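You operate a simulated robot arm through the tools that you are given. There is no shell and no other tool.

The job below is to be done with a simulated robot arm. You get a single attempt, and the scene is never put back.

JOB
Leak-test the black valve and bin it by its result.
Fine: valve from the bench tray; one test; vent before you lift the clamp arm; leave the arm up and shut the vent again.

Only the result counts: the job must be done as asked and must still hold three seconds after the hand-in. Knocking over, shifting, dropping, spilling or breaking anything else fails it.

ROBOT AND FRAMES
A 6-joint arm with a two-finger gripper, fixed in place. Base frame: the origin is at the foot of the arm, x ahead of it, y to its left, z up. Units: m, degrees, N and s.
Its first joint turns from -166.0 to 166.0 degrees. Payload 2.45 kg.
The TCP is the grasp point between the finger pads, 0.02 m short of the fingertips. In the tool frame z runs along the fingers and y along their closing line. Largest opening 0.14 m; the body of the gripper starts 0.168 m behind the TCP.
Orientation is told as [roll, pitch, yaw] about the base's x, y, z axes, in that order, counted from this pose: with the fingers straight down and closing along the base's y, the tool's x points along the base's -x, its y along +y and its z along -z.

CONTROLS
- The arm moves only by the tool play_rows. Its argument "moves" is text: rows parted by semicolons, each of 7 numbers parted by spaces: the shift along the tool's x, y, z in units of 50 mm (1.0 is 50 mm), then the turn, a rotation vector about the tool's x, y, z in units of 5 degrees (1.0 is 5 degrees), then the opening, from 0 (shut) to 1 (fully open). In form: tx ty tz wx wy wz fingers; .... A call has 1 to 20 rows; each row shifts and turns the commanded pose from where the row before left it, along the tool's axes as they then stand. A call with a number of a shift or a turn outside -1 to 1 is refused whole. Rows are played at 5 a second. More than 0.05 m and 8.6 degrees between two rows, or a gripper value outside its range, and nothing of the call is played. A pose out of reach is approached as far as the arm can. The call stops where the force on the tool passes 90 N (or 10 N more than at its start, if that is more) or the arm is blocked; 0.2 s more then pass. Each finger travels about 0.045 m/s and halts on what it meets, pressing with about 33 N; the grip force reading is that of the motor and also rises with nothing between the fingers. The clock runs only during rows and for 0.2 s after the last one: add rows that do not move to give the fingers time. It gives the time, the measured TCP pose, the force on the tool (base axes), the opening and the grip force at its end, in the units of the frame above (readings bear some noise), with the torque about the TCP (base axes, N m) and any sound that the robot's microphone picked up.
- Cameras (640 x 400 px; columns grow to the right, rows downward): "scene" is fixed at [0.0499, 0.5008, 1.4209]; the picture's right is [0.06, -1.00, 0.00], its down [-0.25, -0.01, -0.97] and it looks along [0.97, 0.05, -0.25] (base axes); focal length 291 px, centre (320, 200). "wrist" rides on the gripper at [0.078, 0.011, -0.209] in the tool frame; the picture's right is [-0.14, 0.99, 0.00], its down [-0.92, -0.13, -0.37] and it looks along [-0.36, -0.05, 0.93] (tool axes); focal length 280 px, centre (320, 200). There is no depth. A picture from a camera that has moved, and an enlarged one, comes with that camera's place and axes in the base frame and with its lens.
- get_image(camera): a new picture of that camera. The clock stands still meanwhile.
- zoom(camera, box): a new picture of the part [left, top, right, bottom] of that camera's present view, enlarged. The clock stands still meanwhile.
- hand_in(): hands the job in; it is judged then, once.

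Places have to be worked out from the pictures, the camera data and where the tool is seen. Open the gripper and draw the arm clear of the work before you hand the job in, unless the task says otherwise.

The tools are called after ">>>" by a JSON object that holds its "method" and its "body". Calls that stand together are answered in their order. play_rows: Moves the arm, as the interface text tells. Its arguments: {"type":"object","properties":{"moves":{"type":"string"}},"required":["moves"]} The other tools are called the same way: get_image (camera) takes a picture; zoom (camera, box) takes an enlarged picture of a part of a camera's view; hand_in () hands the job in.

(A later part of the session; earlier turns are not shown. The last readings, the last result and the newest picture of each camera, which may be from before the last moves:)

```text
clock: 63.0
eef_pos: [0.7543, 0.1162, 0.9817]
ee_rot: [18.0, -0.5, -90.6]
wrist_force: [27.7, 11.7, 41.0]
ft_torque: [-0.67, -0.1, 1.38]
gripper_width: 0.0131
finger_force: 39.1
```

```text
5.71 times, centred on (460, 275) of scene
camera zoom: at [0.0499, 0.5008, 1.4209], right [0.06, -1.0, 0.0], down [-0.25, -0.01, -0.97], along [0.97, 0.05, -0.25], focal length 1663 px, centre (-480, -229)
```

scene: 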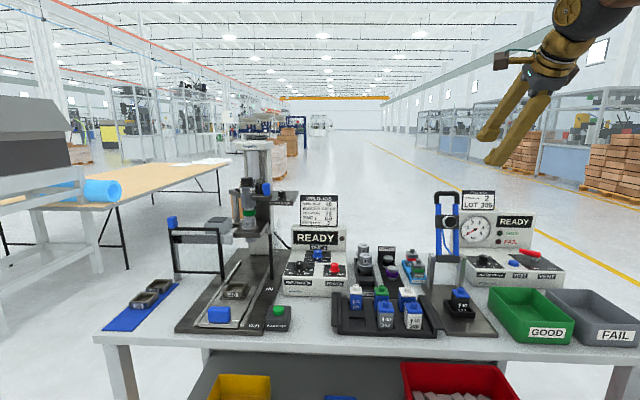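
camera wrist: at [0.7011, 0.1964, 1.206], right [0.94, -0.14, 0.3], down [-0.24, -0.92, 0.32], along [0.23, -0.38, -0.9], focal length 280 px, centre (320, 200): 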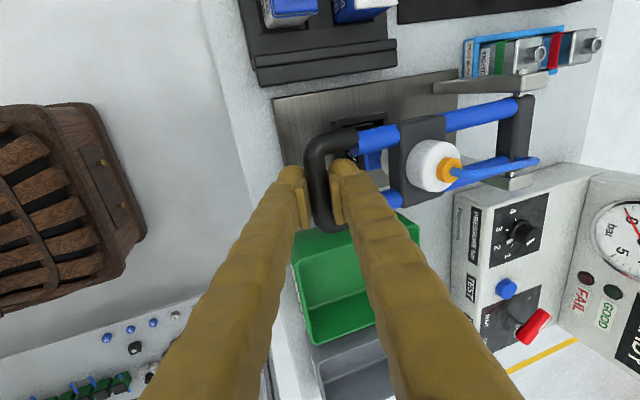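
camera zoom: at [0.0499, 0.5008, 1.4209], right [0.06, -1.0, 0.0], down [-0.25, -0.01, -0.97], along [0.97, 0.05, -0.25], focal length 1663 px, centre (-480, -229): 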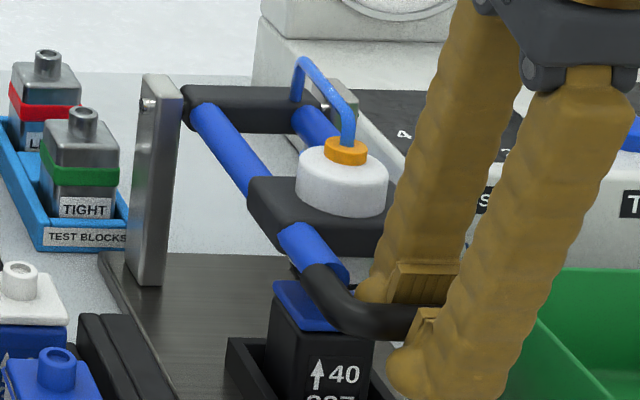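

The plunger has met the valve: the vertical force is now 29–41 N. I'll press another 2 mm to seat it.

>>> {"method": "play_rows", "body": {"moves": "0 0.03 0.05 0 0 0 0.08; 0 0 0 0 0 0 0.08; 0 0 0 0 0 0 0.08"}}

>>> {"method": "get_image", "body": {"camera": "scene"}}

>>> {"method": "zoom", "body": {"camera": "wrist", "box": [280, 80, 560, 260]}}

```text
clock: 63.8
eef_pos: [0.754, 0.1162, 0.9778]
ee_rot: [17.9, -0.6, -90.5]
wrist_force: [30.3, 19.4, 42.2]
ft_torque: [-0.69, -0.05, 1.58]
gripper_width: 0.0126
finger_force: 39.2
```

```text
taken
```

scene: 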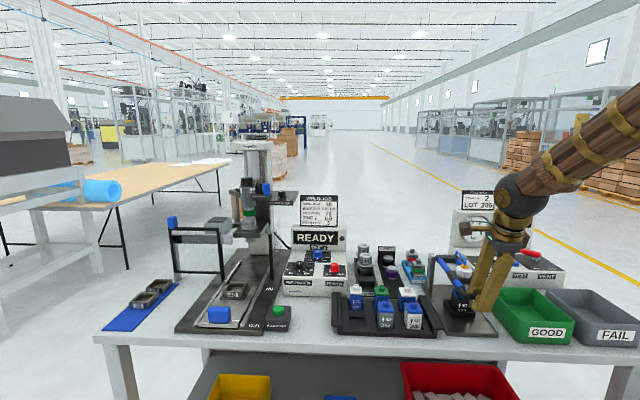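

```text
2.22 times, centred on (420, 170) of wrist
camera zoom: at [0.7017, 0.1963, 1.1797], right [0.94, -0.14, 0.31], down [-0.24, -0.92, 0.32], along [0.23, -0.38, -0.9], focal length 623 px, centre (98, 267)
```

zoom: 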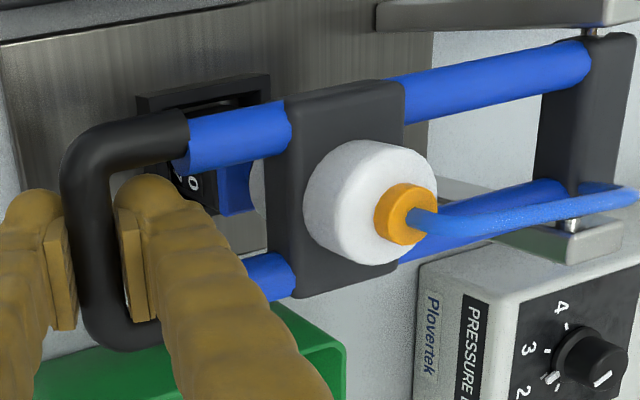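

The push has levelled off at about 42 N, so the plunger is seated. I'll open the fingers and see whether the clamp arm stays down.

>>> {"method": "play_rows", "body": {"moves": "0 0 -0.04 0 0 0 0.12; 0 0 0 0 0 0 0.18; 0 0 0 0 0 0 0.25; 0 0 0 0 0 0 0.32; 0 0 0 0 0 0 0.36; 0 0 0 0 0 0 0.36"}}

>>> {"method": "zoom", "body": {"camera": "scene", "box": [430, 240, 490, 310]}}

>>> {"method": "zoom", "body": {"camera": "wrist", "box": [260, 80, 440, 260]}}

```text
clock: 65.2
eef_pos: [0.7553, 0.1154, 0.9799]
ee_rot: [17.8, -0.5, -90.5]
wrist_force: [-6.6, 12.7, -3.7]
ft_torque: [-0.14, 0.07, 0.39]
gripper_width: 0.0452
finger_force: 0.1
```

```text
5.71 times, centred on (460, 275) of scene
camera zoom: at [0.0499, 0.5008, 1.4209], right [0.06, -1.0, 0.0], down [-0.25, -0.01, -0.97], along [0.97, 0.05, -0.25], focal length 1663 px, centre (-480, -229)
```

zoom: 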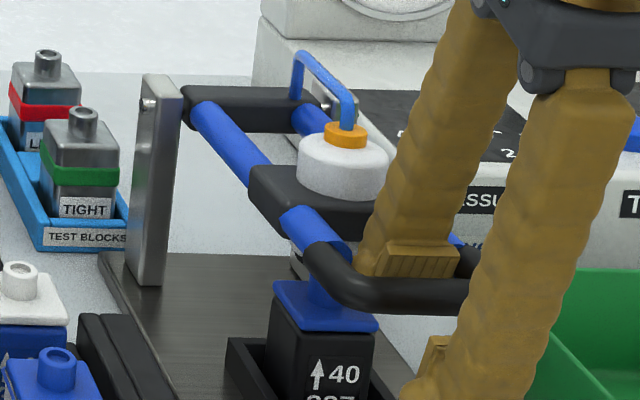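

```text
2.22 times, centred on (350, 170) of wrist
camera zoom: at [0.7011, 0.1965, 1.181], right [0.94, -0.14, 0.3], down [-0.24, -0.92, 0.32], along [0.23, -0.38, -0.9], focal length 623 px, centre (253, 267)
```

zoom: 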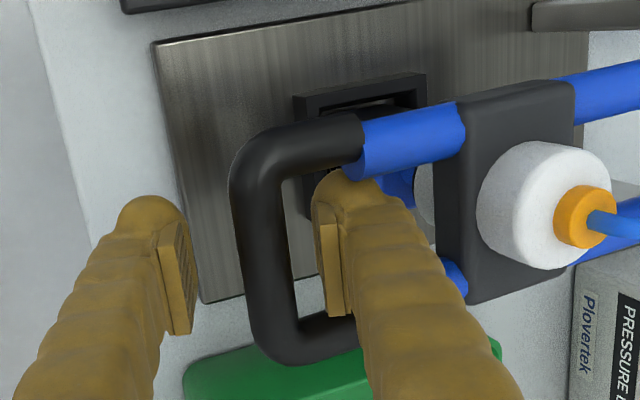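

On release the arm sprang up a little, so it may need a firm press to latch. I'll centre the tool, withdraw upward from the handle and look at it more closely.

>>> {"method": "play_rows", "body": {"moves": "0.07 0 0 0 0 0 0.36; 0 0 -0.2 0 0 0 0.36; 0 0 -0.4 0 0 0 0.36; 0 0 -0.5 0 0 0 0.36; 0 0 -0.5 0 0 0 0.36; 0 0 -0.5 0 0 0 0.36; 0 0 0 0 0 0 0.36"}}

>>> {"method": "zoom", "body": {"camera": "scene", "box": [430, 240, 490, 310]}}

>>> {"method": "get_image", "body": {"camera": "wrist"}}

```text
clock: 66.8
eef_pos: [0.7236, 0.1199, 1.0785]
ee_rot: [17.8, -0.5, -90.5]
wrist_force: [-0.5, -0.4, -0.7]
ft_torque: [-0.01, 0.0, -0.01]
gripper_width: 0.0503
finger_force: 0.0
```

```text
5.71 times, centred on (460, 275) of scene
camera zoom: at [0.0499, 0.5008, 1.4209], right [0.06, -1.0, 0.0], down [-0.25, -0.01, -0.97], along [0.97, 0.05, -0.25], focal length 1663 px, centre (-480, -229)
```

zoom: 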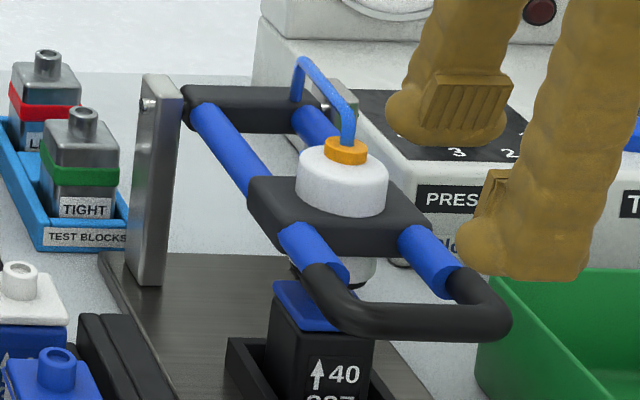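

```text
taken
camera wrist: at [0.6705, 0.201, 1.2803], right [0.94, -0.14, 0.3], down [-0.24, -0.92, 0.32], along [0.23, -0.38, -0.9], focal length 280 px, centre (320, 200)
```

wrist: 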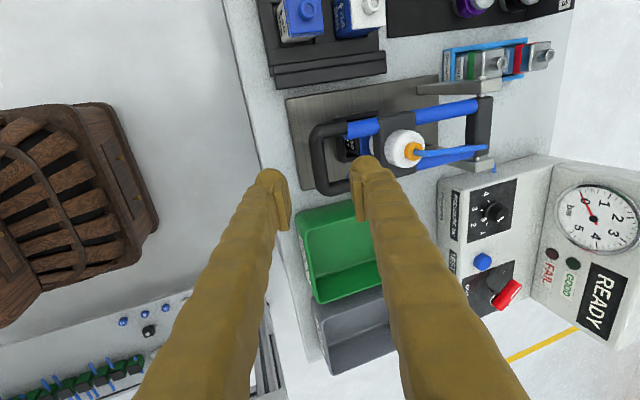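

The clamp arm now lies level with its bar at z≈0.983, resting on the valve. I'll zoom tightly on the plunger and boss interface to confirm it's seated.

>>> {"method": "zoom", "body": {"camera": "scene", "box": [445, 270, 475, 300]}}

>>> {"method": "zoom", "body": {"camera": "wrist", "box": [280, 80, 500, 220]}}

>>> {"method": "zoom", "body": {"camera": "scene", "box": [440, 190, 580, 290]}}

```text
13.33 times, centred on (460, 285) of scene
camera zoom: at [0.0499, 0.5008, 1.4209], right [0.06, -1.0, 0.0], down [-0.25, -0.01, -0.97], along [0.97, 0.05, -0.25], focal length 3881 px, centre (-1547, -933)
```

zoom: 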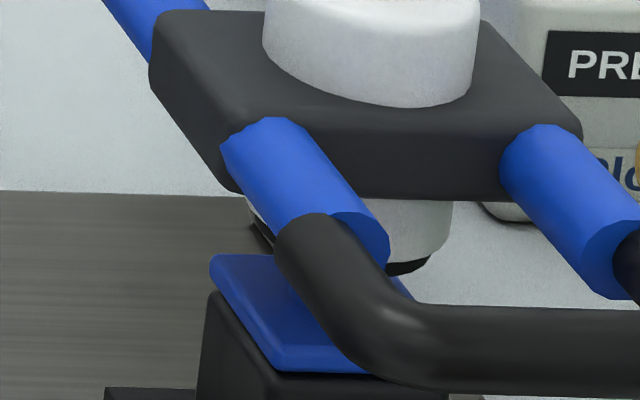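

```text
2.86 times, centred on (390, 150) of wrist
camera zoom: at [0.6705, 0.201, 1.2803], right [0.94, -0.14, 0.3], down [-0.24, -0.92, 0.32], along [0.23, -0.38, -0.9], focal length 801 px, centre (120, 343)
```

zoom: 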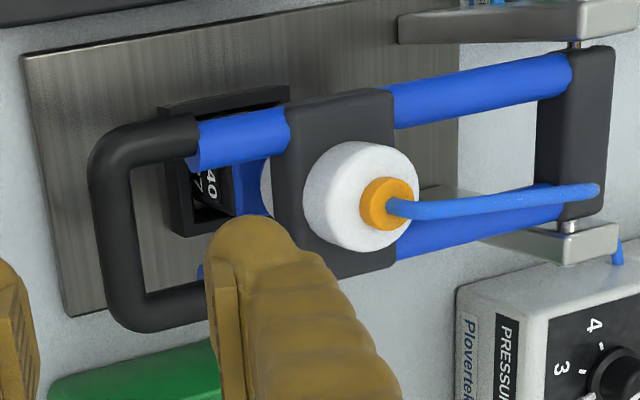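

```text
4.00 times, centred on (510, 240) of scene
camera zoom: at [0.0499, 0.5008, 1.4209], right [0.06, -1.0, 0.0], down [-0.25, -0.01, -0.97], along [0.97, 0.05, -0.25], focal length 1164 px, centre (-440, 40)
```

zoom: 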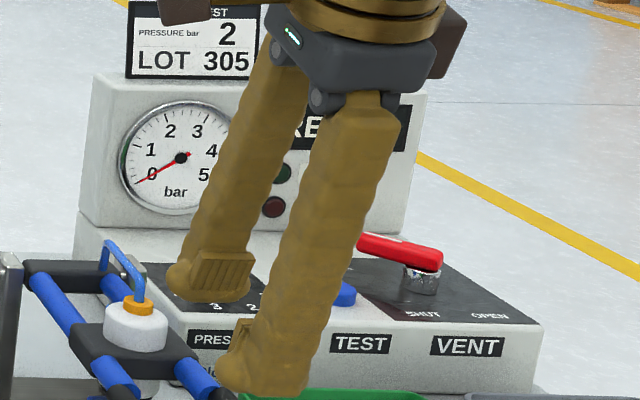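

The seal ring is down on the valve and the clamp lies level. TEST button top triangulates to (1.055, -0.148, 0.939), and the vent lever runs from about (1.082, -0.250) to its tip at (1.119, -0.213), z≈0.955. I'll close the fingers, rise, and move over toward the button.

>>> {"method": "play_rows", "body": {"moves": "0 0.245 -0.76 0 0 0 0.2; 0 0.245 -0.76 0 0 0 0; -0.596 0.507 0.066 0 0 0 0; -0.596 0.507 0.066 0 0 0 0; -0.596 0.507 0.066 0 0 0 0; -0.596 0.507 0.066 0 0 0 0; -0.596 0.507 0.066 0 0 0 0; -0.596 0.507 0.066 0 0 0 0; -0.596 0.507 0.066 0 0 0 0; -0.596 0.507 0.066 0 0 0 0; -0.596 0.507 0.066 0 0 0 0; 0 0 0 0 0 0 0; 0 0 0 0 0 0 0"}}

>>> {"method": "get_image", "body": {"camera": "wrist"}}

>>> {"method": "get_image", "body": {"camera": "scene"}}

```text
clock: 69.6
eef_pos: [0.9469, -0.1487, 1.2011]
ee_rot: [17.8, -0.4, -90.5]
wrist_force: [-0.2, -0.1, 0.2]
ft_torque: [0.0, 0.0, -0.01]
gripper_width: 0.0
finger_force: 28.8
```

```text
taken
camera wrist: at [0.8926, -0.0676, 1.4025], right [0.94, -0.14, 0.3], down [-0.24, -0.92, 0.32], along [0.23, -0.38, -0.9], focal length 280 px, centre (320, 200)
```

wrist: 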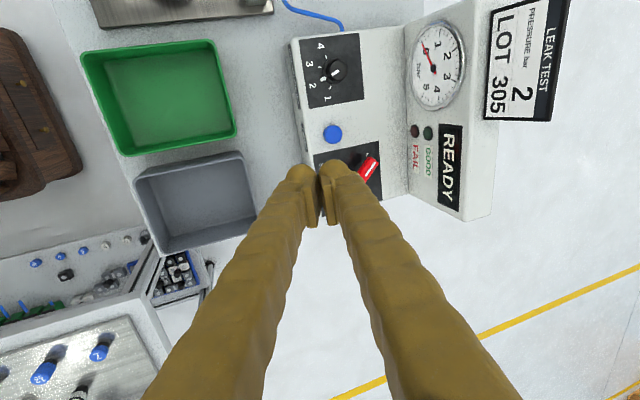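

```text
taken
```

scene: 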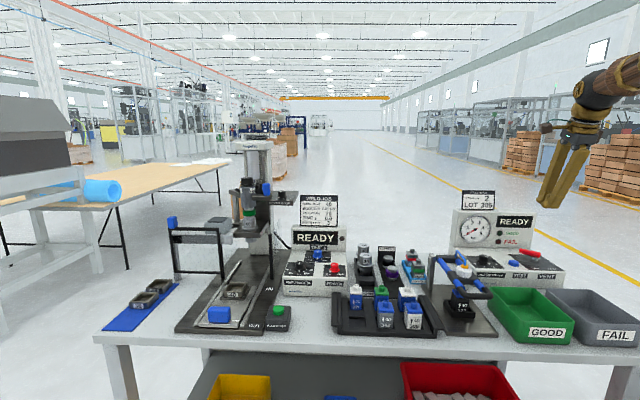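

>>> {"method": "zoom", "body": {"camera": "wrist", "box": [285, 90, 405, 210]}}

>>> {"method": "zoom", "body": {"camera": "scene", "box": [425, 230, 505, 330]}}

```text
3.33 times, centred on (345, 150) of wrist
camera zoom: at [0.8926, -0.0676, 1.4025], right [0.94, -0.14, 0.3], down [-0.24, -0.92, 0.32], along [0.23, -0.38, -0.9], focal length 935 px, centre (237, 367)
```

zoom: 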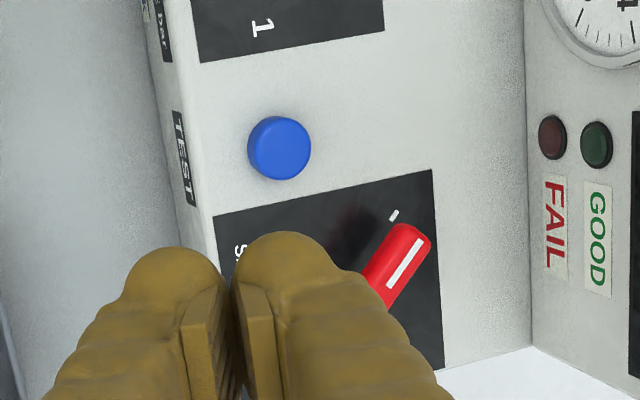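

```text
4.00 times, centred on (465, 280) of scene
camera zoom: at [0.0499, 0.5008, 1.4209], right [0.06, -1.0, 0.0], down [-0.25, -0.01, -0.97], along [0.97, 0.05, -0.25], focal length 1164 px, centre (-260, -120)
```

zoom: 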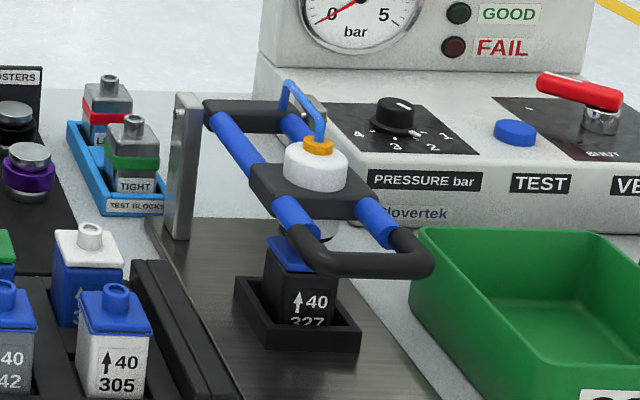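

The clamp is still down and the valve upright beneath it; the button is confirmed at (1.054, -0.148). I'll tilt the tool to about 35° outward for reach, here in free space.

>>> {"method": "play_rows", "body": {"moves": "0 0 0 -0.9 0 0 0; 0 0 0 -0.9 0 0 0; 0 0 0 -0.9 0 0 0; 0 0 0 -0.75 0 0 0; 0 0 0 0 0 0 0; 0 0 0 0 0 0 0"}}

>>> {"method": "get_image", "body": {"camera": "wrist"}}

```text
clock: 71.0
eef_pos: [0.9452, -0.1493, 1.2038]
ee_rot: [35.1, -0.5, -90.7]
wrist_force: [0.5, -0.4, -0.1]
ft_torque: [0.0, -0.01, 0.0]
gripper_width: 0.0002
finger_force: 29.5
```

```text
taken
camera wrist: at [0.8349, -0.0682, 1.3796], right [0.81, -0.14, 0.57], down [-0.33, -0.92, 0.24], along [0.49, -0.38, -0.79], focal length 280 px, centre (320, 200)
```

wrist: 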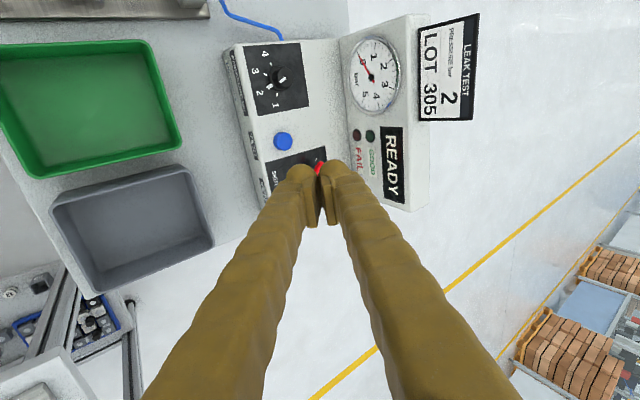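

The tool is at 35° with clean reach. I'll go down along the tool axis to hover about 6 cm above the TEST button.

>>> {"method": "play_rows", "body": {"moves": "0 -0.023 0.684 0 0 0 0; 0 -0.023 0.684 0 0 0 0; 0 -0.023 0.684 0 0 0 0; 0 -0.023 0.684 0 0 0 0; 0 -0.023 0.684 0 0 0 0; 0 -0.023 0.684 0 0 0 0; 0 0 0 0 0 0 0; 0 0 0 0 0 0 0"}}

>>> {"method": "get_image", "body": {"camera": "wrist"}}

>>> {"method": "zoom", "body": {"camera": "scene", "box": [450, 200, 590, 300]}}

```text
clock: 72.8
eef_pos: [1.0609, -0.1523, 1.0337]
ee_rot: [35.1, -0.5, -90.7]
wrist_force: [-0.3, -0.2, -0.3]
ft_torque: [-0.03, -0.01, 0.02]
gripper_width: 0.0001
finger_force: 29.7
```

```text
taken
camera wrist: at [0.9498, -0.0712, 1.2094], right [0.81, -0.14, 0.57], down [-0.33, -0.92, 0.24], along [0.49, -0.38, -0.79], focal length 280 px, centre (320, 200)
```

wrist: 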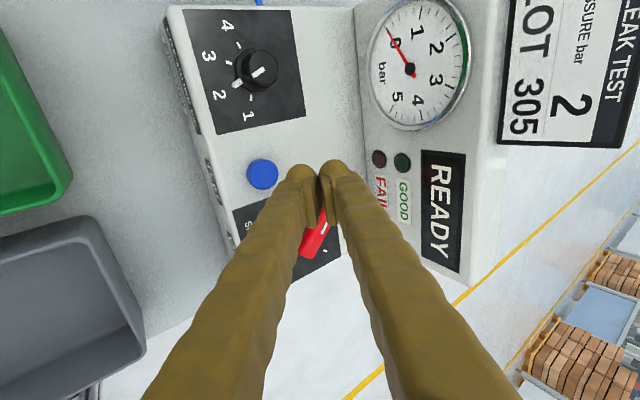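

```text
4.00 times, centred on (520, 250) of scene
camera zoom: at [0.0499, 0.5008, 1.4209], right [0.06, -1.0, 0.0], down [-0.25, -0.01, -0.97], along [0.97, 0.05, -0.25], focal length 1164 px, centre (-480, 0)
```

zoom: 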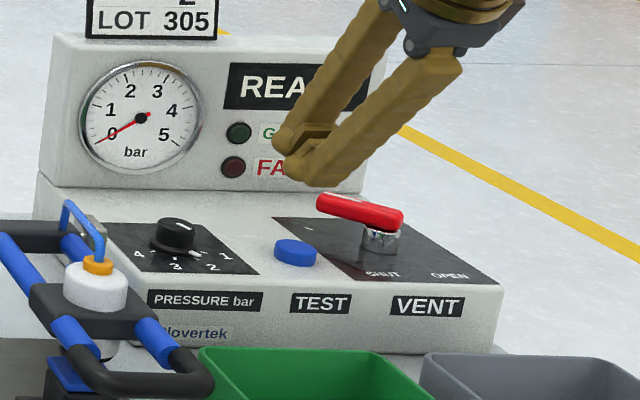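

The knob plainly points at 2 and the gauge reads 0. I'll correct slightly and lower to just above the button.

>>> {"method": "play_rows", "body": {"moves": "0.06 -0.066 -0.046 0 0 0 0; 0 -0.172 0.246 0 0 0 0; 0 -0.172 0.246 0 0 0 0; 0 -0.172 0.246 0 0 0 0; 0 0 0 0 0 0 0; 0 0 0 0 0 0 0"}}

>>> {"method": "zoom", "body": {"camera": "scene", "box": [480, 230, 560, 290]}}

>>> {"method": "zoom", "body": {"camera": "wrist", "box": [200, 80, 400, 240]}}

```text
clock: 74.2
eef_pos: [1.0575, -0.1479, 0.9877]
ee_rot: [35.0, -0.5, -90.7]
wrist_force: [0.2, 0.7, 0.6]
ft_torque: [0.0, 0.02, -0.03]
gripper_width: 0.0003
finger_force: 29.4
```

```text
6.67 times, centred on (520, 260) of scene
camera zoom: at [0.0499, 0.5008, 1.4209], right [0.06, -1.0, 0.0], down [-0.25, -0.01, -0.97], along [0.97, 0.05, -0.25], focal length 1940 px, centre (-1013, -200)
```

zoom: 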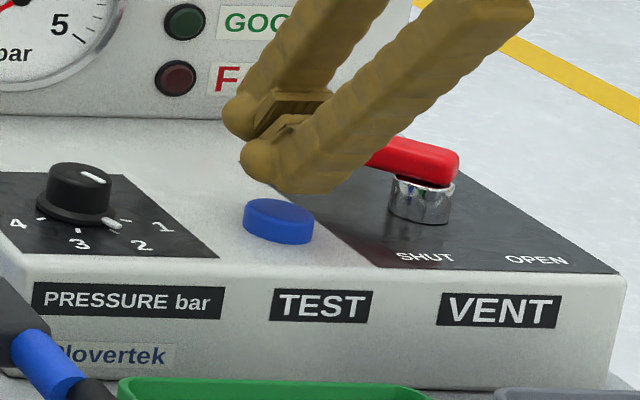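

```text
2.50 times, centred on (300, 160) of wrist
camera zoom: at [0.946, -0.067, 1.1641], right [0.81, -0.14, 0.57], down [-0.33, -0.92, 0.24], along [0.49, -0.38, -0.79], focal length 701 px, centre (370, 300)
```

zoom: 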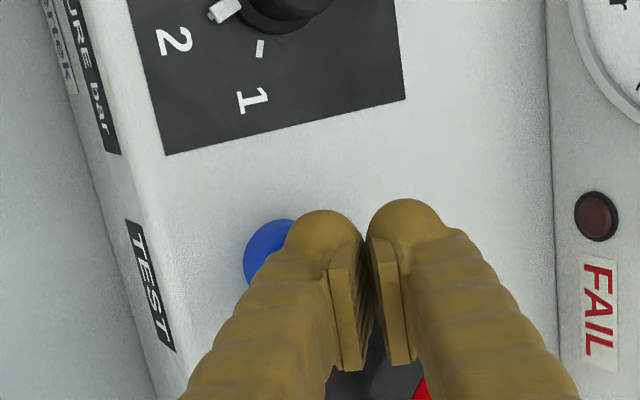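

The lower fingertip is about 16 mm above the button and centred on it. I'll go down in small steps until the button is pressed.

>>> {"method": "play_rows", "body": {"moves": "0 -0.046 0.0655 0 0 0 0; 0 -0.046 0.0655 0 0 0 0; 0 -0.046 0.0655 0 0 0 0; 0 0 0 0 0 0 0"}}

>>> {"method": "play_rows", "body": {"moves": "0 -0.023 0.033 0 0 0 0; 0 -0.023 0.033 0 0 0 0; 0 0 0 0 0 0 0"}}

>>> {"method": "zoom", "body": {"camera": "scene", "box": [440, 190, 560, 290]}}

```text
clock: 75.2
eef_pos: [1.0539, -0.15, 0.9741]
ee_rot: [35.1, -0.5, -90.6]
wrist_force: [-0.4, 0.0, -0.2]
ft_torque: [-0.01, 0.02, -0.02]
gripper_width: 0.0
finger_force: 29.2
```

```text
clock: 76.0
eef_pos: [1.0544, -0.1509, 0.9698]
ee_rot: [35.0, -0.5, -90.6]
wrist_force: [-0.7, -1.0, -0.9]
ft_torque: [0.01, 0.03, 0.0]
gripper_width: 0.0
finger_force: 29.8
```

```text
4.00 times, centred on (500, 240) of scene
camera zoom: at [0.0499, 0.5008, 1.4209], right [0.06, -1.0, 0.0], down [-0.25, -0.01, -0.97], along [0.97, 0.05, -0.25], focal length 1164 px, centre (-400, 40)
```

zoom: 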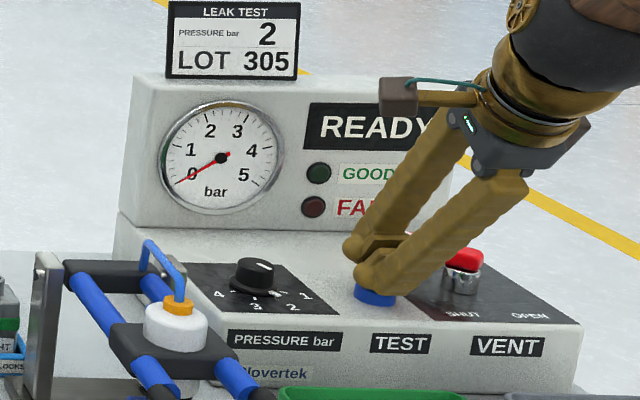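

>>> {"method": "play_rows", "body": {"moves": "0 -0.023 0.033 0 0 0 0; 0 -0.023 0.033 0 0 0 0; 0 0 0 0 0 0 0"}}

>>> {"method": "zoom", "body": {"camera": "scene", "box": [440, 190, 560, 290]}}

```text
clock: 76.8
eef_pos: [1.0545, -0.1499, 0.9668]
ee_rot: [35.1, -0.5, -90.6]
wrist_force: [0.6, 1.0, -0.1]
ft_torque: [0.0, 0.0, 0.03]
gripper_width: 0.0001
finger_force: 29.4
```

```text
4.00 times, centred on (500, 240) of scene
camera zoom: at [0.0499, 0.5008, 1.4209], right [0.06, -1.0, 0.0], down [-0.25, -0.01, -0.97], along [0.97, 0.05, -0.25], focal length 1164 px, centre (-400, 40)
```

zoom: 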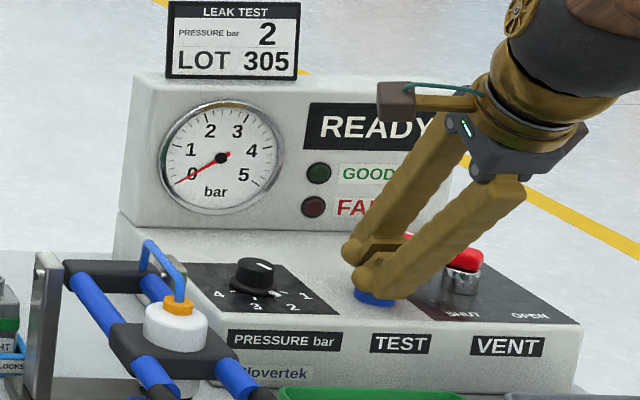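

Still no contact. I'll continue 2 mm at a time.

>>> {"method": "play_rows", "body": {"moves": "0 -0.023 0.033 0 0 0 0; 0 0 0 0 0 0 0"}}

>>> {"method": "play_rows", "body": {"moves": "0 -0.023 0.033 0 0 0 0; 0 0 0 0 0 0 0"}}

>>> {"method": "zoom", "body": {"camera": "scene", "box": [440, 190, 560, 290]}}

```text
clock: 77.4
eef_pos: [1.0567, -0.1501, 0.964]
ee_rot: [35.1, -0.5, -90.6]
wrist_force: [-0.3, 0.1, 0.7]
ft_torque: [0.01, 0.02, -0.02]
gripper_width: 0.0002
finger_force: 29.5
```

```text
clock: 78.0
eef_pos: [1.0554, -0.1497, 0.9624]
ee_rot: [35.1, -0.5, -90.5]
wrist_force: [-0.1, -1.6, 1.6]
ft_torque: [0.01, 0.05, -0.01]
gripper_width: 0.0001
finger_force: 28.7
heard: click
```

```text
4.00 times, centred on (500, 240) of scene
camera zoom: at [0.0499, 0.5008, 1.4209], right [0.06, -1.0, 0.0], down [-0.25, -0.01, -0.97], along [0.97, 0.05, -0.25], focal length 1164 px, centre (-400, 40)
```

zoom: 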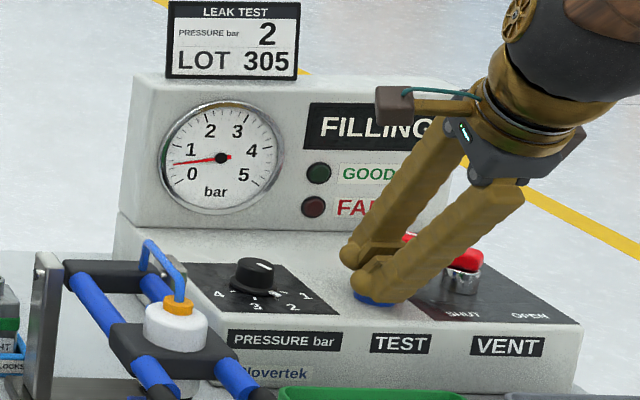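

A click sounded and the display shows FILLING, so the test has started. I'll lift straight off the button and watch the result.

>>> {"method": "play_rows", "body": {"moves": "0 0.115 -0.164 0 0 0 0; 0 0.23 -0.328 0 0 0 0; 0 0.23 -0.328 0 0 0 0; 0 0 0 0 0 0 0; 0 0 0 0 0 0 0"}}

>>> {"method": "zoom", "body": {"camera": "scene", "box": [440, 190, 560, 290]}}

```text
clock: 79.2
eef_pos: [1.0558, -0.1476, 1.0142]
ee_rot: [35.1, -0.5, -90.6]
wrist_force: [0.0, -0.7, -1.1]
ft_torque: [0.0, 0.02, 0.02]
gripper_width: 0.0001
finger_force: 29.3
```

```text
4.00 times, centred on (500, 240) of scene
camera zoom: at [0.0499, 0.5008, 1.4209], right [0.06, -1.0, 0.0], down [-0.25, -0.01, -0.97], along [0.97, 0.05, -0.25], focal length 1164 px, centre (-400, 40)
```

zoom: 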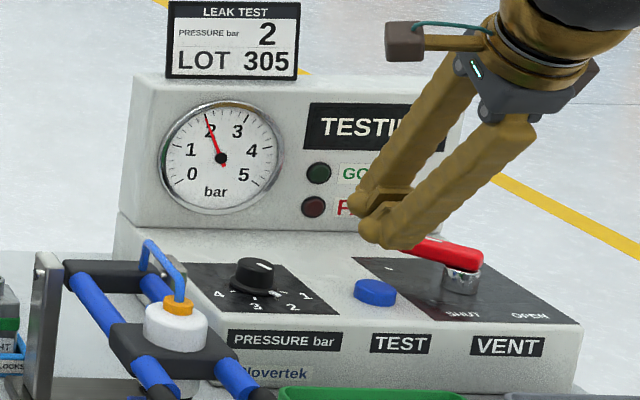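

Pressure is up at 2 bar and it reads TESTING. I'll wait in place.

>>> {"method": "play_rows", "body": {"moves": "0 0.23 -0.328 0 0 0 0; 0 0.23 -0.328 0 0 0 0; 0 0 0 0 0 0 0; 0 0 0 0 0 0 0; 0 0 0 0 0 0 0; 0 0 0 0 0 0 0; 0 0 0 0 0 0 0; 0 0 0 0 0 0 0; 0 0 0 0 0 0 0; 0 0 0 0 0 0 0; 0 0 0 0 0 0 0; 0 0 0 0 0 0 0; 0 0 0 0 0 0 0; 0 0 0 0 0 0 0; 0 0 0 0 0 0 0"}}

>>> {"method": "zoom", "body": {"camera": "scene", "box": [440, 190, 560, 290]}}

>>> {"method": "get_image", "body": {"camera": "wrist"}}

```text
clock: 82.4
eef_pos: [1.0538, -0.1482, 1.0513]
ee_rot: [35.1, -0.5, -90.6]
wrist_force: [-0.3, -0.5, 0.1]
ft_torque: [0.03, -0.01, -0.04]
gripper_width: 0.0004
finger_force: 29.2
```

```text
4.00 times, centred on (500, 240) of scene
camera zoom: at [0.0499, 0.5008, 1.4209], right [0.06, -1.0, 0.0], down [-0.25, -0.01, -0.97], along [0.97, 0.05, -0.25], focal length 1164 px, centre (-400, 40)
```

zoom: 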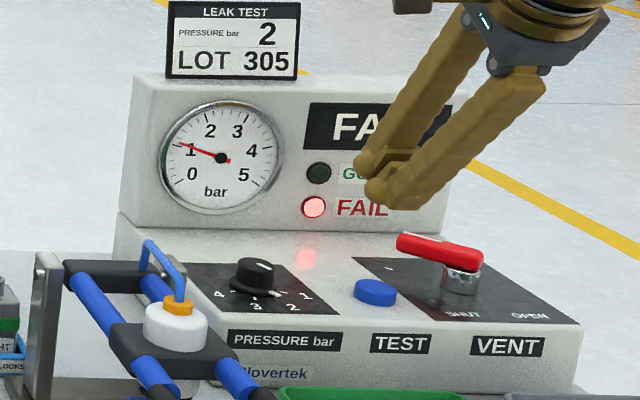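

```text
taken
camera wrist: at [0.9441, -0.0664, 1.2277], right [0.81, -0.14, 0.57], down [-0.33, -0.92, 0.24], along [0.49, -0.38, -0.79], focal length 280 px, centre (320, 200)
```

wrist: 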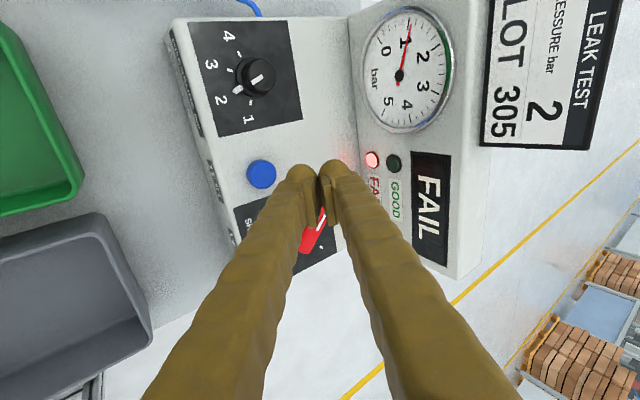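

The result is FAIL: red lamp lit and pressure dropped to about 1 bar. The valve goes to the grey FAIL bin, but I must vent first, so I'll zoom on the vent lever.

>>> {"method": "zoom", "body": {"camera": "wrist", "box": [220, 170, 380, 290]}}

>>> {"method": "zoom", "body": {"camera": "scene", "box": [520, 240, 590, 290]}}

```text
3.33 times, centred on (300, 230) of wrist
camera zoom: at [0.9441, -0.0664, 1.2277], right [0.81, -0.14, 0.57], down [-0.33, -0.92, 0.24], along [0.49, -0.38, -0.79], focal length 935 px, centre (387, 100)
```

zoom: 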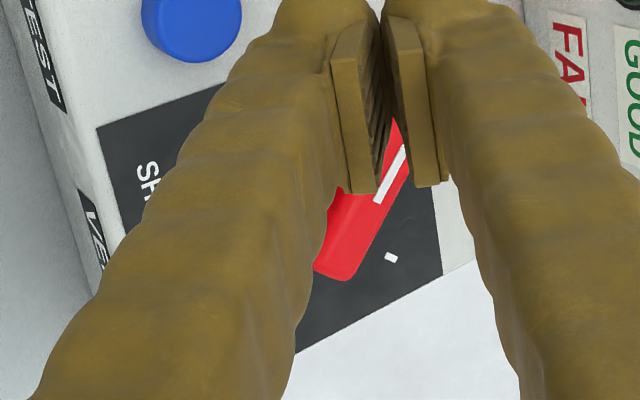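

```text
8.00 times, centred on (555, 265) of scene
camera zoom: at [0.0499, 0.5008, 1.4209], right [0.06, -1.0, 0.0], down [-0.25, -0.01, -0.97], along [0.97, 0.05, -0.25], focal length 2328 px, centre (-1560, -320)
```

zoom: 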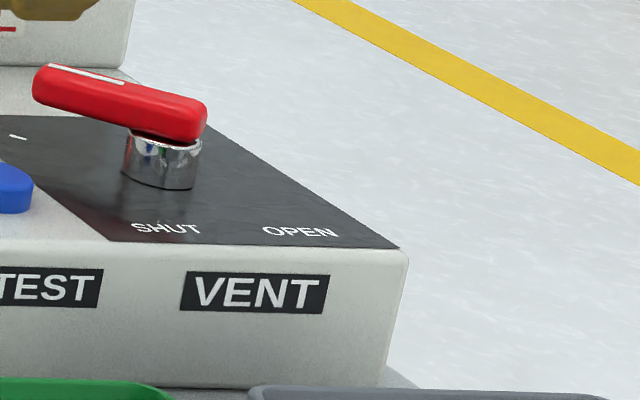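

The lever pivots near (1.079, -0.240): its tip is now near the SHUT tick at (1.12, -0.20) and the OPEN tick is at (1.12, -0.28). So I need to push the tip from its +y side toward -y. I'll tilt to 45° and test the reach above the lever's +y side.

>>> {"method": "play_rows", "body": {"moves": "0 0 0 -1 0 0 0; 0 0 0 -1 0 0 0; 0 0 0 0 0 0 0; 0 0.3 0.3 0 0 0 0; 0 0.3 0.3 0 0 0 0; 0 0.24 0.24 0 0 0 0; 0 0 0 0 0 0 0; 0 0 0 0 0 0 0"}}

>>> {"method": "zoom", "body": {"camera": "scene", "box": [470, 200, 590, 290]}}

>>> {"method": "get_image", "body": {"camera": "wrist"}}

```text
clock: 84.2
eef_pos: [1.1156, -0.1505, 1.0535]
ee_rot: [45.1, -0.5, -90.6]
wrist_force: [0.1, -0.2, -0.1]
ft_torque: [0.01, -0.02, 0.01]
gripper_width: 0.0
finger_force: 29.7
```

```text
4.44 times, centred on (530, 245) of scene
camera zoom: at [0.0499, 0.5008, 1.4209], right [0.06, -1.0, 0.0], down [-0.25, -0.01, -0.97], along [0.97, 0.05, -0.25], focal length 1294 px, centre (-613, 0)
```

zoom: 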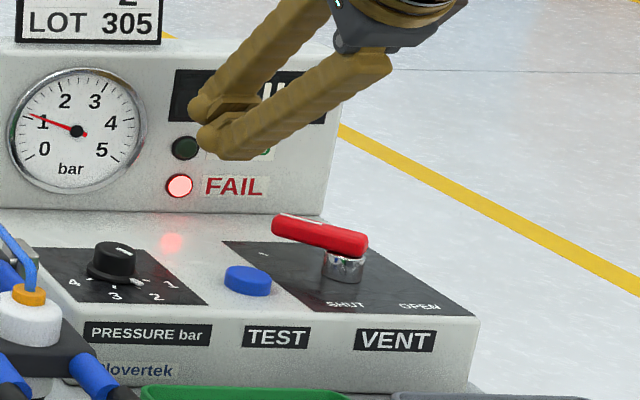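

```text
taken
camera wrist: at [0.9754, -0.0691, 1.2076], right [0.7, -0.14, 0.7], down [-0.36, -0.92, 0.18], along [0.62, -0.38, -0.69], focal length 280 px, centre (320, 200)
```

wrist: 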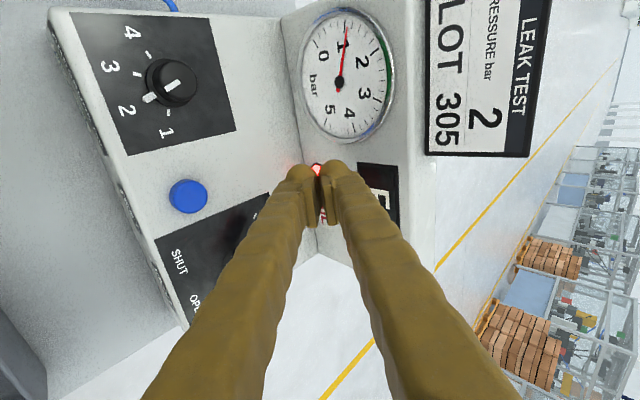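

Reach is fine at 45°. I'll move to y≈-0.163 and lower so the fingertips are at lever height, about 2 cm to the +y side of its tip.

>>> {"method": "play_rows", "body": {"moves": "-0.1 -0.3 0.3 0 0 0 0; -0.1 -0.3 0.3 0 0 0 0; 0 -0.3 0.3 0 0 0 0; 0 -0.2 0.2 0 0 0 0; 0 -0.13 0.13 0 0 0 0; 0 0 0 0 0 0 0; 0 0 0 0 0 0 0"}}

>>> {"method": "zoom", "body": {"camera": "scene", "box": [500, 230, 580, 290]}}

>>> {"method": "get_image", "body": {"camera": "wrist"}}

```text
clock: 85.8
eef_pos: [1.1143, -0.1607, 0.9642]
ee_rot: [45.1, -0.5, -90.6]
wrist_force: [0.5, 0.0, 0.1]
ft_torque: [-0.02, 0.0, -0.02]
gripper_width: 0.0002
finger_force: 29.7
```

```text
6.67 times, centred on (540, 260) of scene
camera zoom: at [0.0499, 0.5008, 1.4209], right [0.06, -1.0, 0.0], down [-0.25, -0.01, -0.97], along [0.97, 0.05, -0.25], focal length 1940 px, centre (-1147, -200)
```

zoom: 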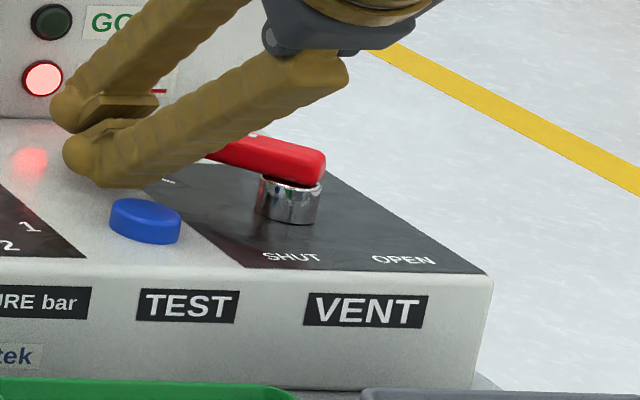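

```text
taken
camera wrist: at [0.9745, -0.079, 1.1191], right [0.7, -0.14, 0.7], down [-0.36, -0.92, 0.18], along [0.62, -0.38, -0.69], focal length 280 px, centre (320, 200)
```

wrist: 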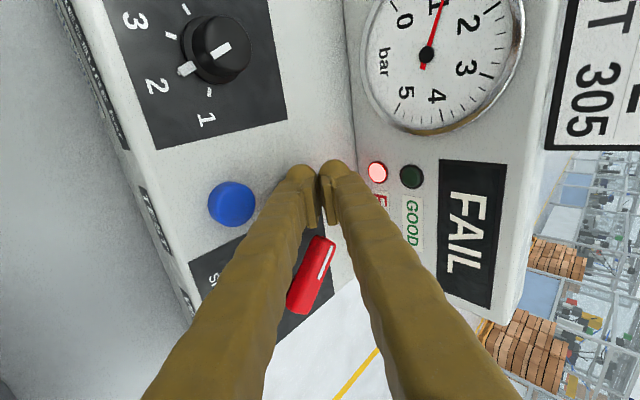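

The fingers are just left of the lever tip. I'll push toward -y in 1 cm steps.

>>> {"method": "play_rows", "body": {"moves": "-0.2 0 0 0 0 0 0; -0.2 0 0 0 0 0 0; -0.2 0 0 0 0 0 0; -0.2 0 0 0 0 0 0; 0 0 0 0 0 0 0"}}

>>> {"method": "get_image", "body": {"camera": "wrist"}}

>>> {"method": "zoom", "body": {"camera": "scene", "box": [500, 230, 580, 290]}}

```text
clock: 86.6
eef_pos: [1.1175, -0.1767, 0.9642]
ee_rot: [45.1, -0.3, -89.9]
wrist_force: [7.0, 10.4, -2.8]
ft_torque: [0.2, -0.09, 0.08]
gripper_width: 0.0
finger_force: 28.8
stopped in row 4: the force on the tool passed its limit at 107 N (the readings are from after the stop); the commanded pose is now the measured one
```

```text
taken
camera wrist: at [0.9764, -0.0978, 1.1197], right [0.7, -0.13, 0.7], down [-0.35, -0.92, 0.18], along [0.62, -0.37, -0.69], focal length 280 px, centre (320, 200)
```

wrist: 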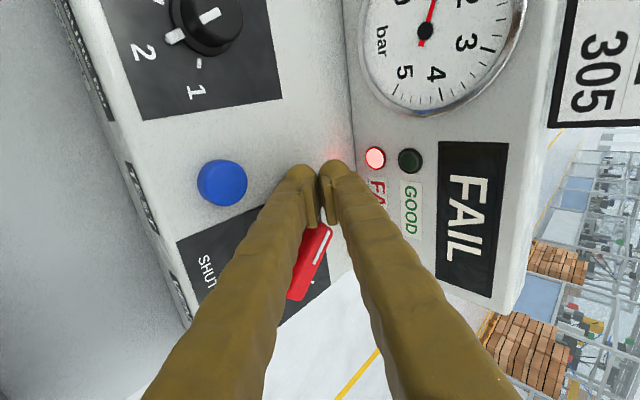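

```text
6.67 times, centred on (540, 260) of scene
camera zoom: at [0.0499, 0.5008, 1.4209], right [0.06, -1.0, 0.0], down [-0.25, -0.01, -0.97], along [0.97, 0.05, -0.25], focal length 1940 px, centre (-1147, -200)
```

zoom: 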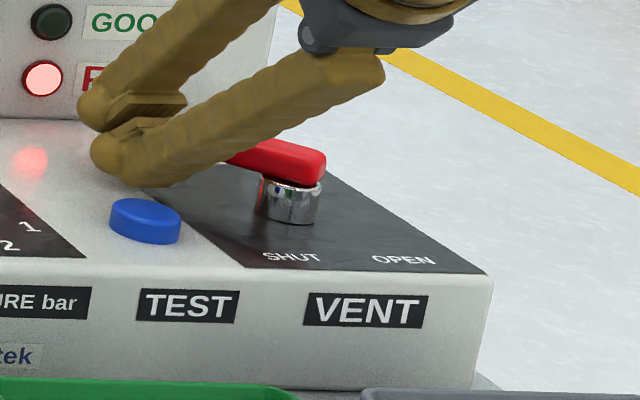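

The push hit the force limit, though the lever tip seems to have moved a few mm. It may be stiff or damped, so I'll push slowly and at right angles to the lever, along +x/-y.

>>> {"method": "play_rows", "body": {"moves": "-0.03 0.02 0.02 0 0 0 0; -0.03 0.02 0.02 0 0 0 0; -0.03 0.02 0.02 0 0 0 0; 0 0 0 0 0 0 0; 0 0 0 0 0 0 0"}}

>>> {"method": "zoom", "body": {"camera": "wrist", "box": [240, 130, 400, 310]}}

>>> {"method": "zoom", "body": {"camera": "scene", "box": [500, 230, 580, 290]}}

```text
clock: 87.8
eef_pos: [1.1205, -0.1826, 0.9661]
ee_rot: [44.9, -0.3, -90.0]
wrist_force: [-0.8, 0.3, 0.1]
ft_torque: [0.02, 0.01, 0.0]
gripper_width: 0.0003
finger_force: 29.2
```

```text
2.22 times, centred on (320, 220) of wrist
camera zoom: at [0.9809, -0.1034, 1.1211], right [0.7, -0.13, 0.7], down [-0.35, -0.92, 0.18], along [0.62, -0.37, -0.69], focal length 623 px, centre (320, 156)
```

zoom: 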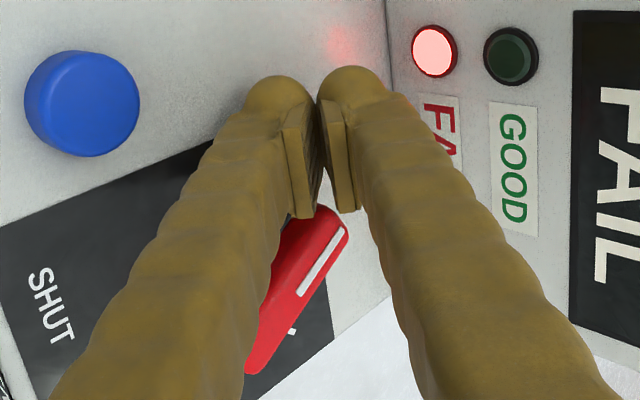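

```text
6.67 times, centred on (540, 260) of scene
camera zoom: at [0.0499, 0.5008, 1.4209], right [0.06, -1.0, 0.0], down [-0.25, -0.01, -0.97], along [0.97, 0.05, -0.25], focal length 1940 px, centre (-1147, -200)
```

zoom: 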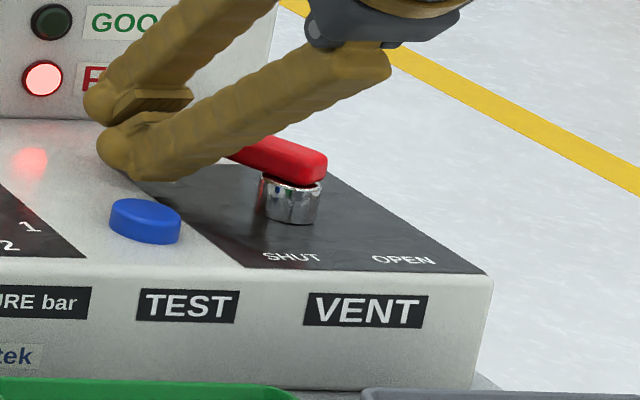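

The lever is turning: its tip is now at about 27° and the force returns to zero, so it's just heavily damped. I'll keep pushing slowly along its arc.

>>> {"method": "play_rows", "body": {"moves": "-0.05 0.016 0.016 0 0 0 0; -0.05 0.014 0.014 0 0 0 0; -0.05 0.01 0.01 0 0 0 0; -0.05 0.008 0.008 0 0 0 0; -0.05 0.004 0.004 0 0 0 0; 0 0 0 0 0 0 0"}}

>>> {"method": "zoom", "body": {"camera": "wrist", "box": [240, 130, 400, 310]}}

```text
clock: 89.2
eef_pos: [1.1252, -0.1943, 0.9642]
ee_rot: [45.0, -0.4, -90.0]
wrist_force: [0.5, 0.1, 0.1]
ft_torque: [0.0, -0.01, 0.01]
gripper_width: 0.0001
finger_force: 29.6
```

```text
2.22 times, centred on (320, 220) of wrist
camera zoom: at [0.9851, -0.1154, 1.1195], right [0.7, -0.13, 0.7], down [-0.35, -0.92, 0.18], along [0.62, -0.37, -0.69], focal length 623 px, centre (320, 156)
```

zoom: 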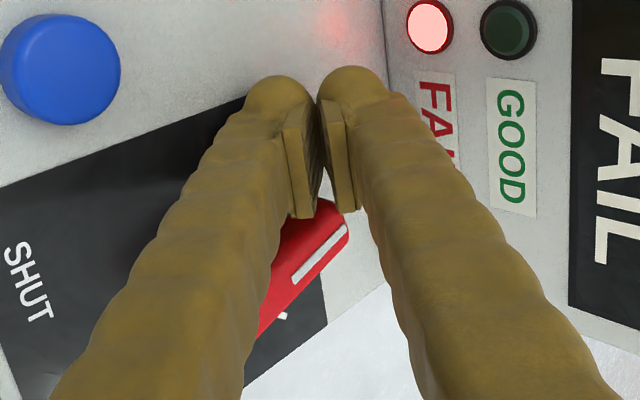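

>>> {"method": "play_rows", "body": {"moves": "-0.06 0 0 0 0 0 0; -0.06 0 0 0 0 0 0; -0.06 0 0 0 0 0 0; -0.06 0 0 0 0 0 0; -0.06 0 0 0 0 0 0; -0.06 0 0 0 0 0 0; -0.06 0 0 0 0 0 0; -0.06 0 0 0 0 0 0; 0 0 0 0 0 0 0"}}

>>> {"method": "get_image", "body": {"camera": "wrist"}}

>>> {"method": "zoom", "body": {"camera": "scene", "box": [500, 230, 580, 290]}}

```text
clock: 91.2
eef_pos: [1.1265, -0.2163, 0.9665]
ee_rot: [45.0, -0.3, -89.9]
wrist_force: [8.1, 34.0, 9.4]
ft_torque: [-0.3, 0.42, -1.4]
gripper_width: 0.0002
finger_force: 29.0
```

```text
taken
camera wrist: at [0.9857, -0.1365, 1.121], right [0.7, -0.13, 0.7], down [-0.35, -0.92, 0.17], along [0.62, -0.37, -0.69], focal length 280 px, centre (320, 200)
```

wrist: 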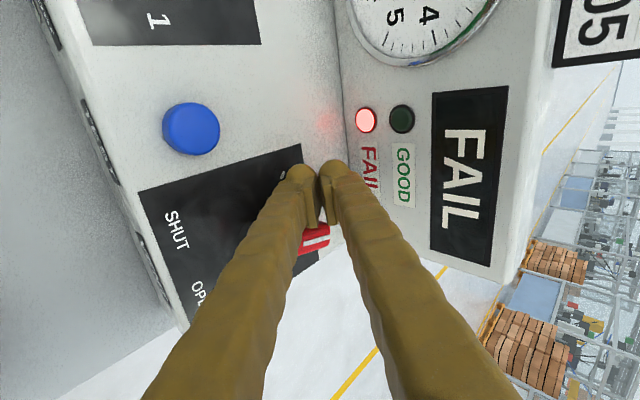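

```text
6.67 times, centred on (540, 260) of scene
camera zoom: at [0.0499, 0.5008, 1.4209], right [0.06, -1.0, 0.0], down [-0.25, -0.01, -0.97], along [0.97, 0.05, -0.25], focal length 1940 px, centre (-1147, -200)
```

zoom: 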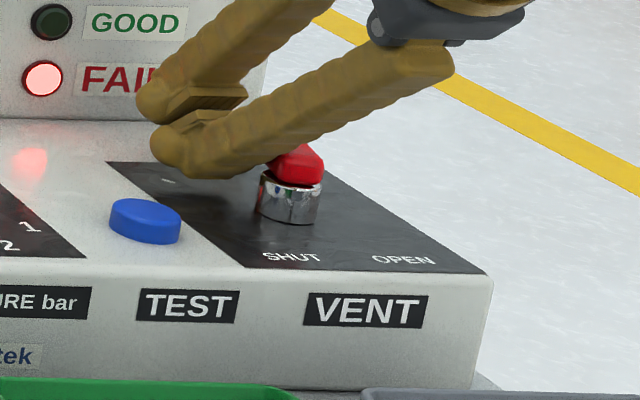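

The lever is near midway, pointing straight back. I'll continue slowly at 2 mm per row.

>>> {"method": "play_rows", "body": {"moves": "-0.03 0 0 0 0 0 0; -0.03 0 0 0 0 0 0; -0.03 0 0 0 0 0 0; -0.03 0 0 0 0 0 0; 0 0 0 0 0 0 0; 0 0 0 0 0 0 0"}}

>>> {"method": "zoom", "body": {"camera": "wrist", "box": [220, 130, 400, 310]}}

```text
clock: 92.0
eef_pos: [1.1259, -0.2136, 0.9664]
ee_rot: [45.0, -0.2, -89.6]
wrist_force: [1.1, 8.2, 1.9]
ft_torque: [-0.04, 0.11, -0.36]
gripper_width: 0.0001
finger_force: 29.5
stopped in row 4: the force on the tool passed its limit at 92 N (the readings are from after the stop); the commanded pose is now the measured one
```

```text
2.22 times, centred on (310, 220) of wrist
camera zoom: at [0.9846, -0.1367, 1.1213], right [0.7, -0.13, 0.7], down [-0.34, -0.92, 0.17], along [0.62, -0.36, -0.69], focal length 623 px, centre (342, 156)
```

zoom: 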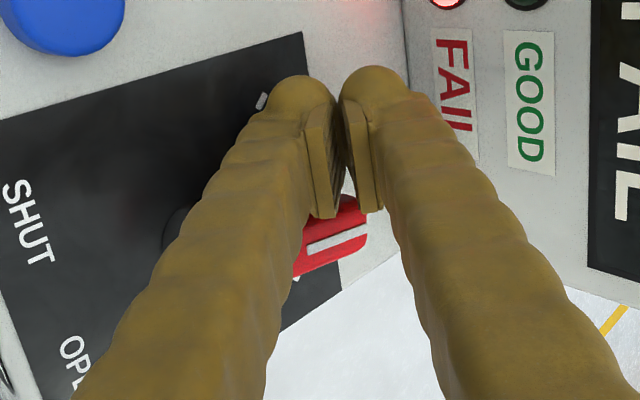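

The torque reading puts the contact near x≈1.085, so the finger's side is bearing on the lever hub rather than its tip. I'll back off a little, rise 10 mm and extend 5 mm outward, so only the fingertip meets the lever's outer end.

>>> {"method": "play_rows", "body": {"moves": "0.1 0 0 0 0 0 0; 0 0.212 -0.07 0 0 0 0; 0 0 0 0 0 0 0; 0 0 0 0 0 0 0"}}

>>> {"method": "zoom", "body": {"camera": "wrist", "box": [220, 130, 400, 310]}}

>>> {"method": "zoom", "body": {"camera": "scene", "box": [500, 230, 580, 290]}}

```text
clock: 93.0
eef_pos: [1.1304, -0.2094, 0.9759]
ee_rot: [44.9, -0.2, -89.7]
wrist_force: [0.8, -0.9, 0.2]
ft_torque: [-0.01, -0.06, 0.03]
gripper_width: 0.0
finger_force: 29.6
```

```text
2.22 times, centred on (310, 220) of wrist
camera zoom: at [0.9898, -0.1326, 1.1303], right [0.7, -0.13, 0.7], down [-0.35, -0.92, 0.17], along [0.62, -0.36, -0.69], focal length 623 px, centre (342, 156)
```

zoom: 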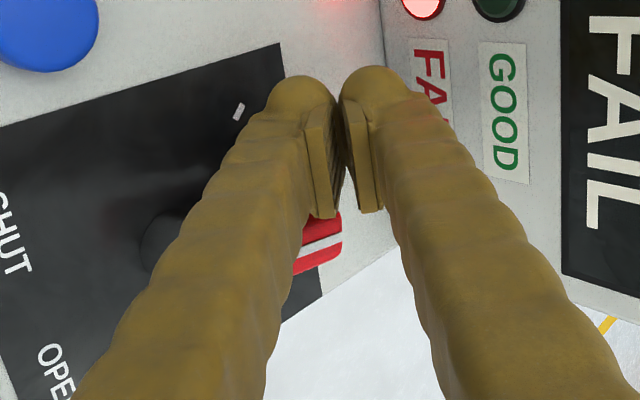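

```text
6.67 times, centred on (540, 260) of scene
camera zoom: at [0.0499, 0.5008, 1.4209], right [0.06, -1.0, 0.0], down [-0.25, -0.01, -0.97], along [0.97, 0.05, -0.25], focal length 1940 px, centre (-1147, -200)
```

zoom: 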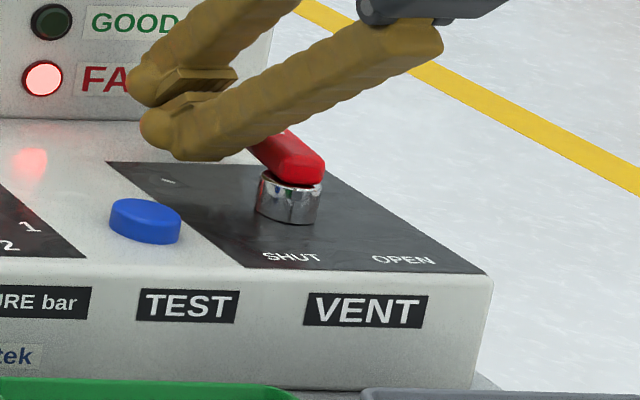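

>>> {"method": "play_rows", "body": {"moves": "-0.05 0 0 0 0 0 0; -0.05 0 0 0 0 0 0; -0.05 0 0 0 0 0 0; -0.05 0 0 0 0 0 0; -0.05 0 0 0 0 0 0; -0.05 0 0 0 0 0 0; -0.05 0 0 0 0 0 0; 0 0 0 0 0 0 0"}}

>>> {"method": "zoom", "body": {"camera": "wrist", "box": [220, 130, 400, 310]}}

>>> {"method": "zoom", "body": {"camera": "scene", "box": [500, 230, 580, 290]}}

```text
clock: 94.8
eef_pos: [1.1299, -0.2281, 0.9742]
ee_rot: [44.9, -0.2, -89.6]
wrist_force: [1.3, 5.8, 4.5]
ft_torque: [-0.02, 0.15, -0.23]
gripper_width: 0.0
finger_force: 29.5
```

```text
2.22 times, centred on (310, 220) of wrist
camera zoom: at [0.9897, -0.1492, 1.1303], right [0.7, -0.13, 0.7], down [-0.35, -0.92, 0.17], along [0.62, -0.36, -0.69], focal length 623 px, centre (342, 156)
```

zoom: 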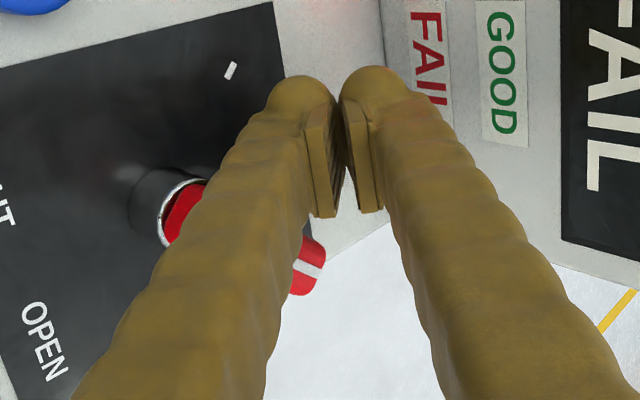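

```text
6.67 times, centred on (540, 260) of scene
camera zoom: at [0.0499, 0.5008, 1.4209], right [0.06, -1.0, 0.0], down [-0.25, -0.01, -0.97], along [0.97, 0.05, -0.25], focal length 1940 px, centre (-1147, -200)
```

zoom: 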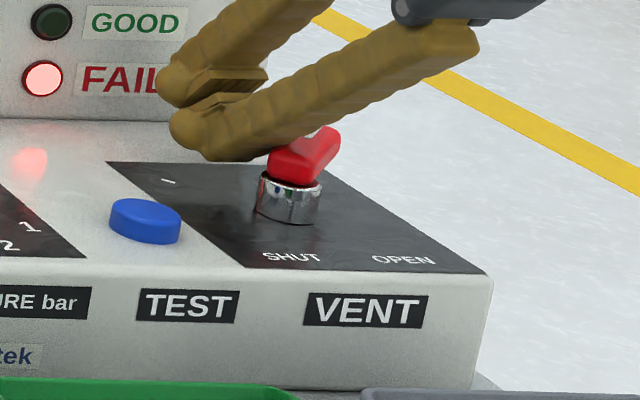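

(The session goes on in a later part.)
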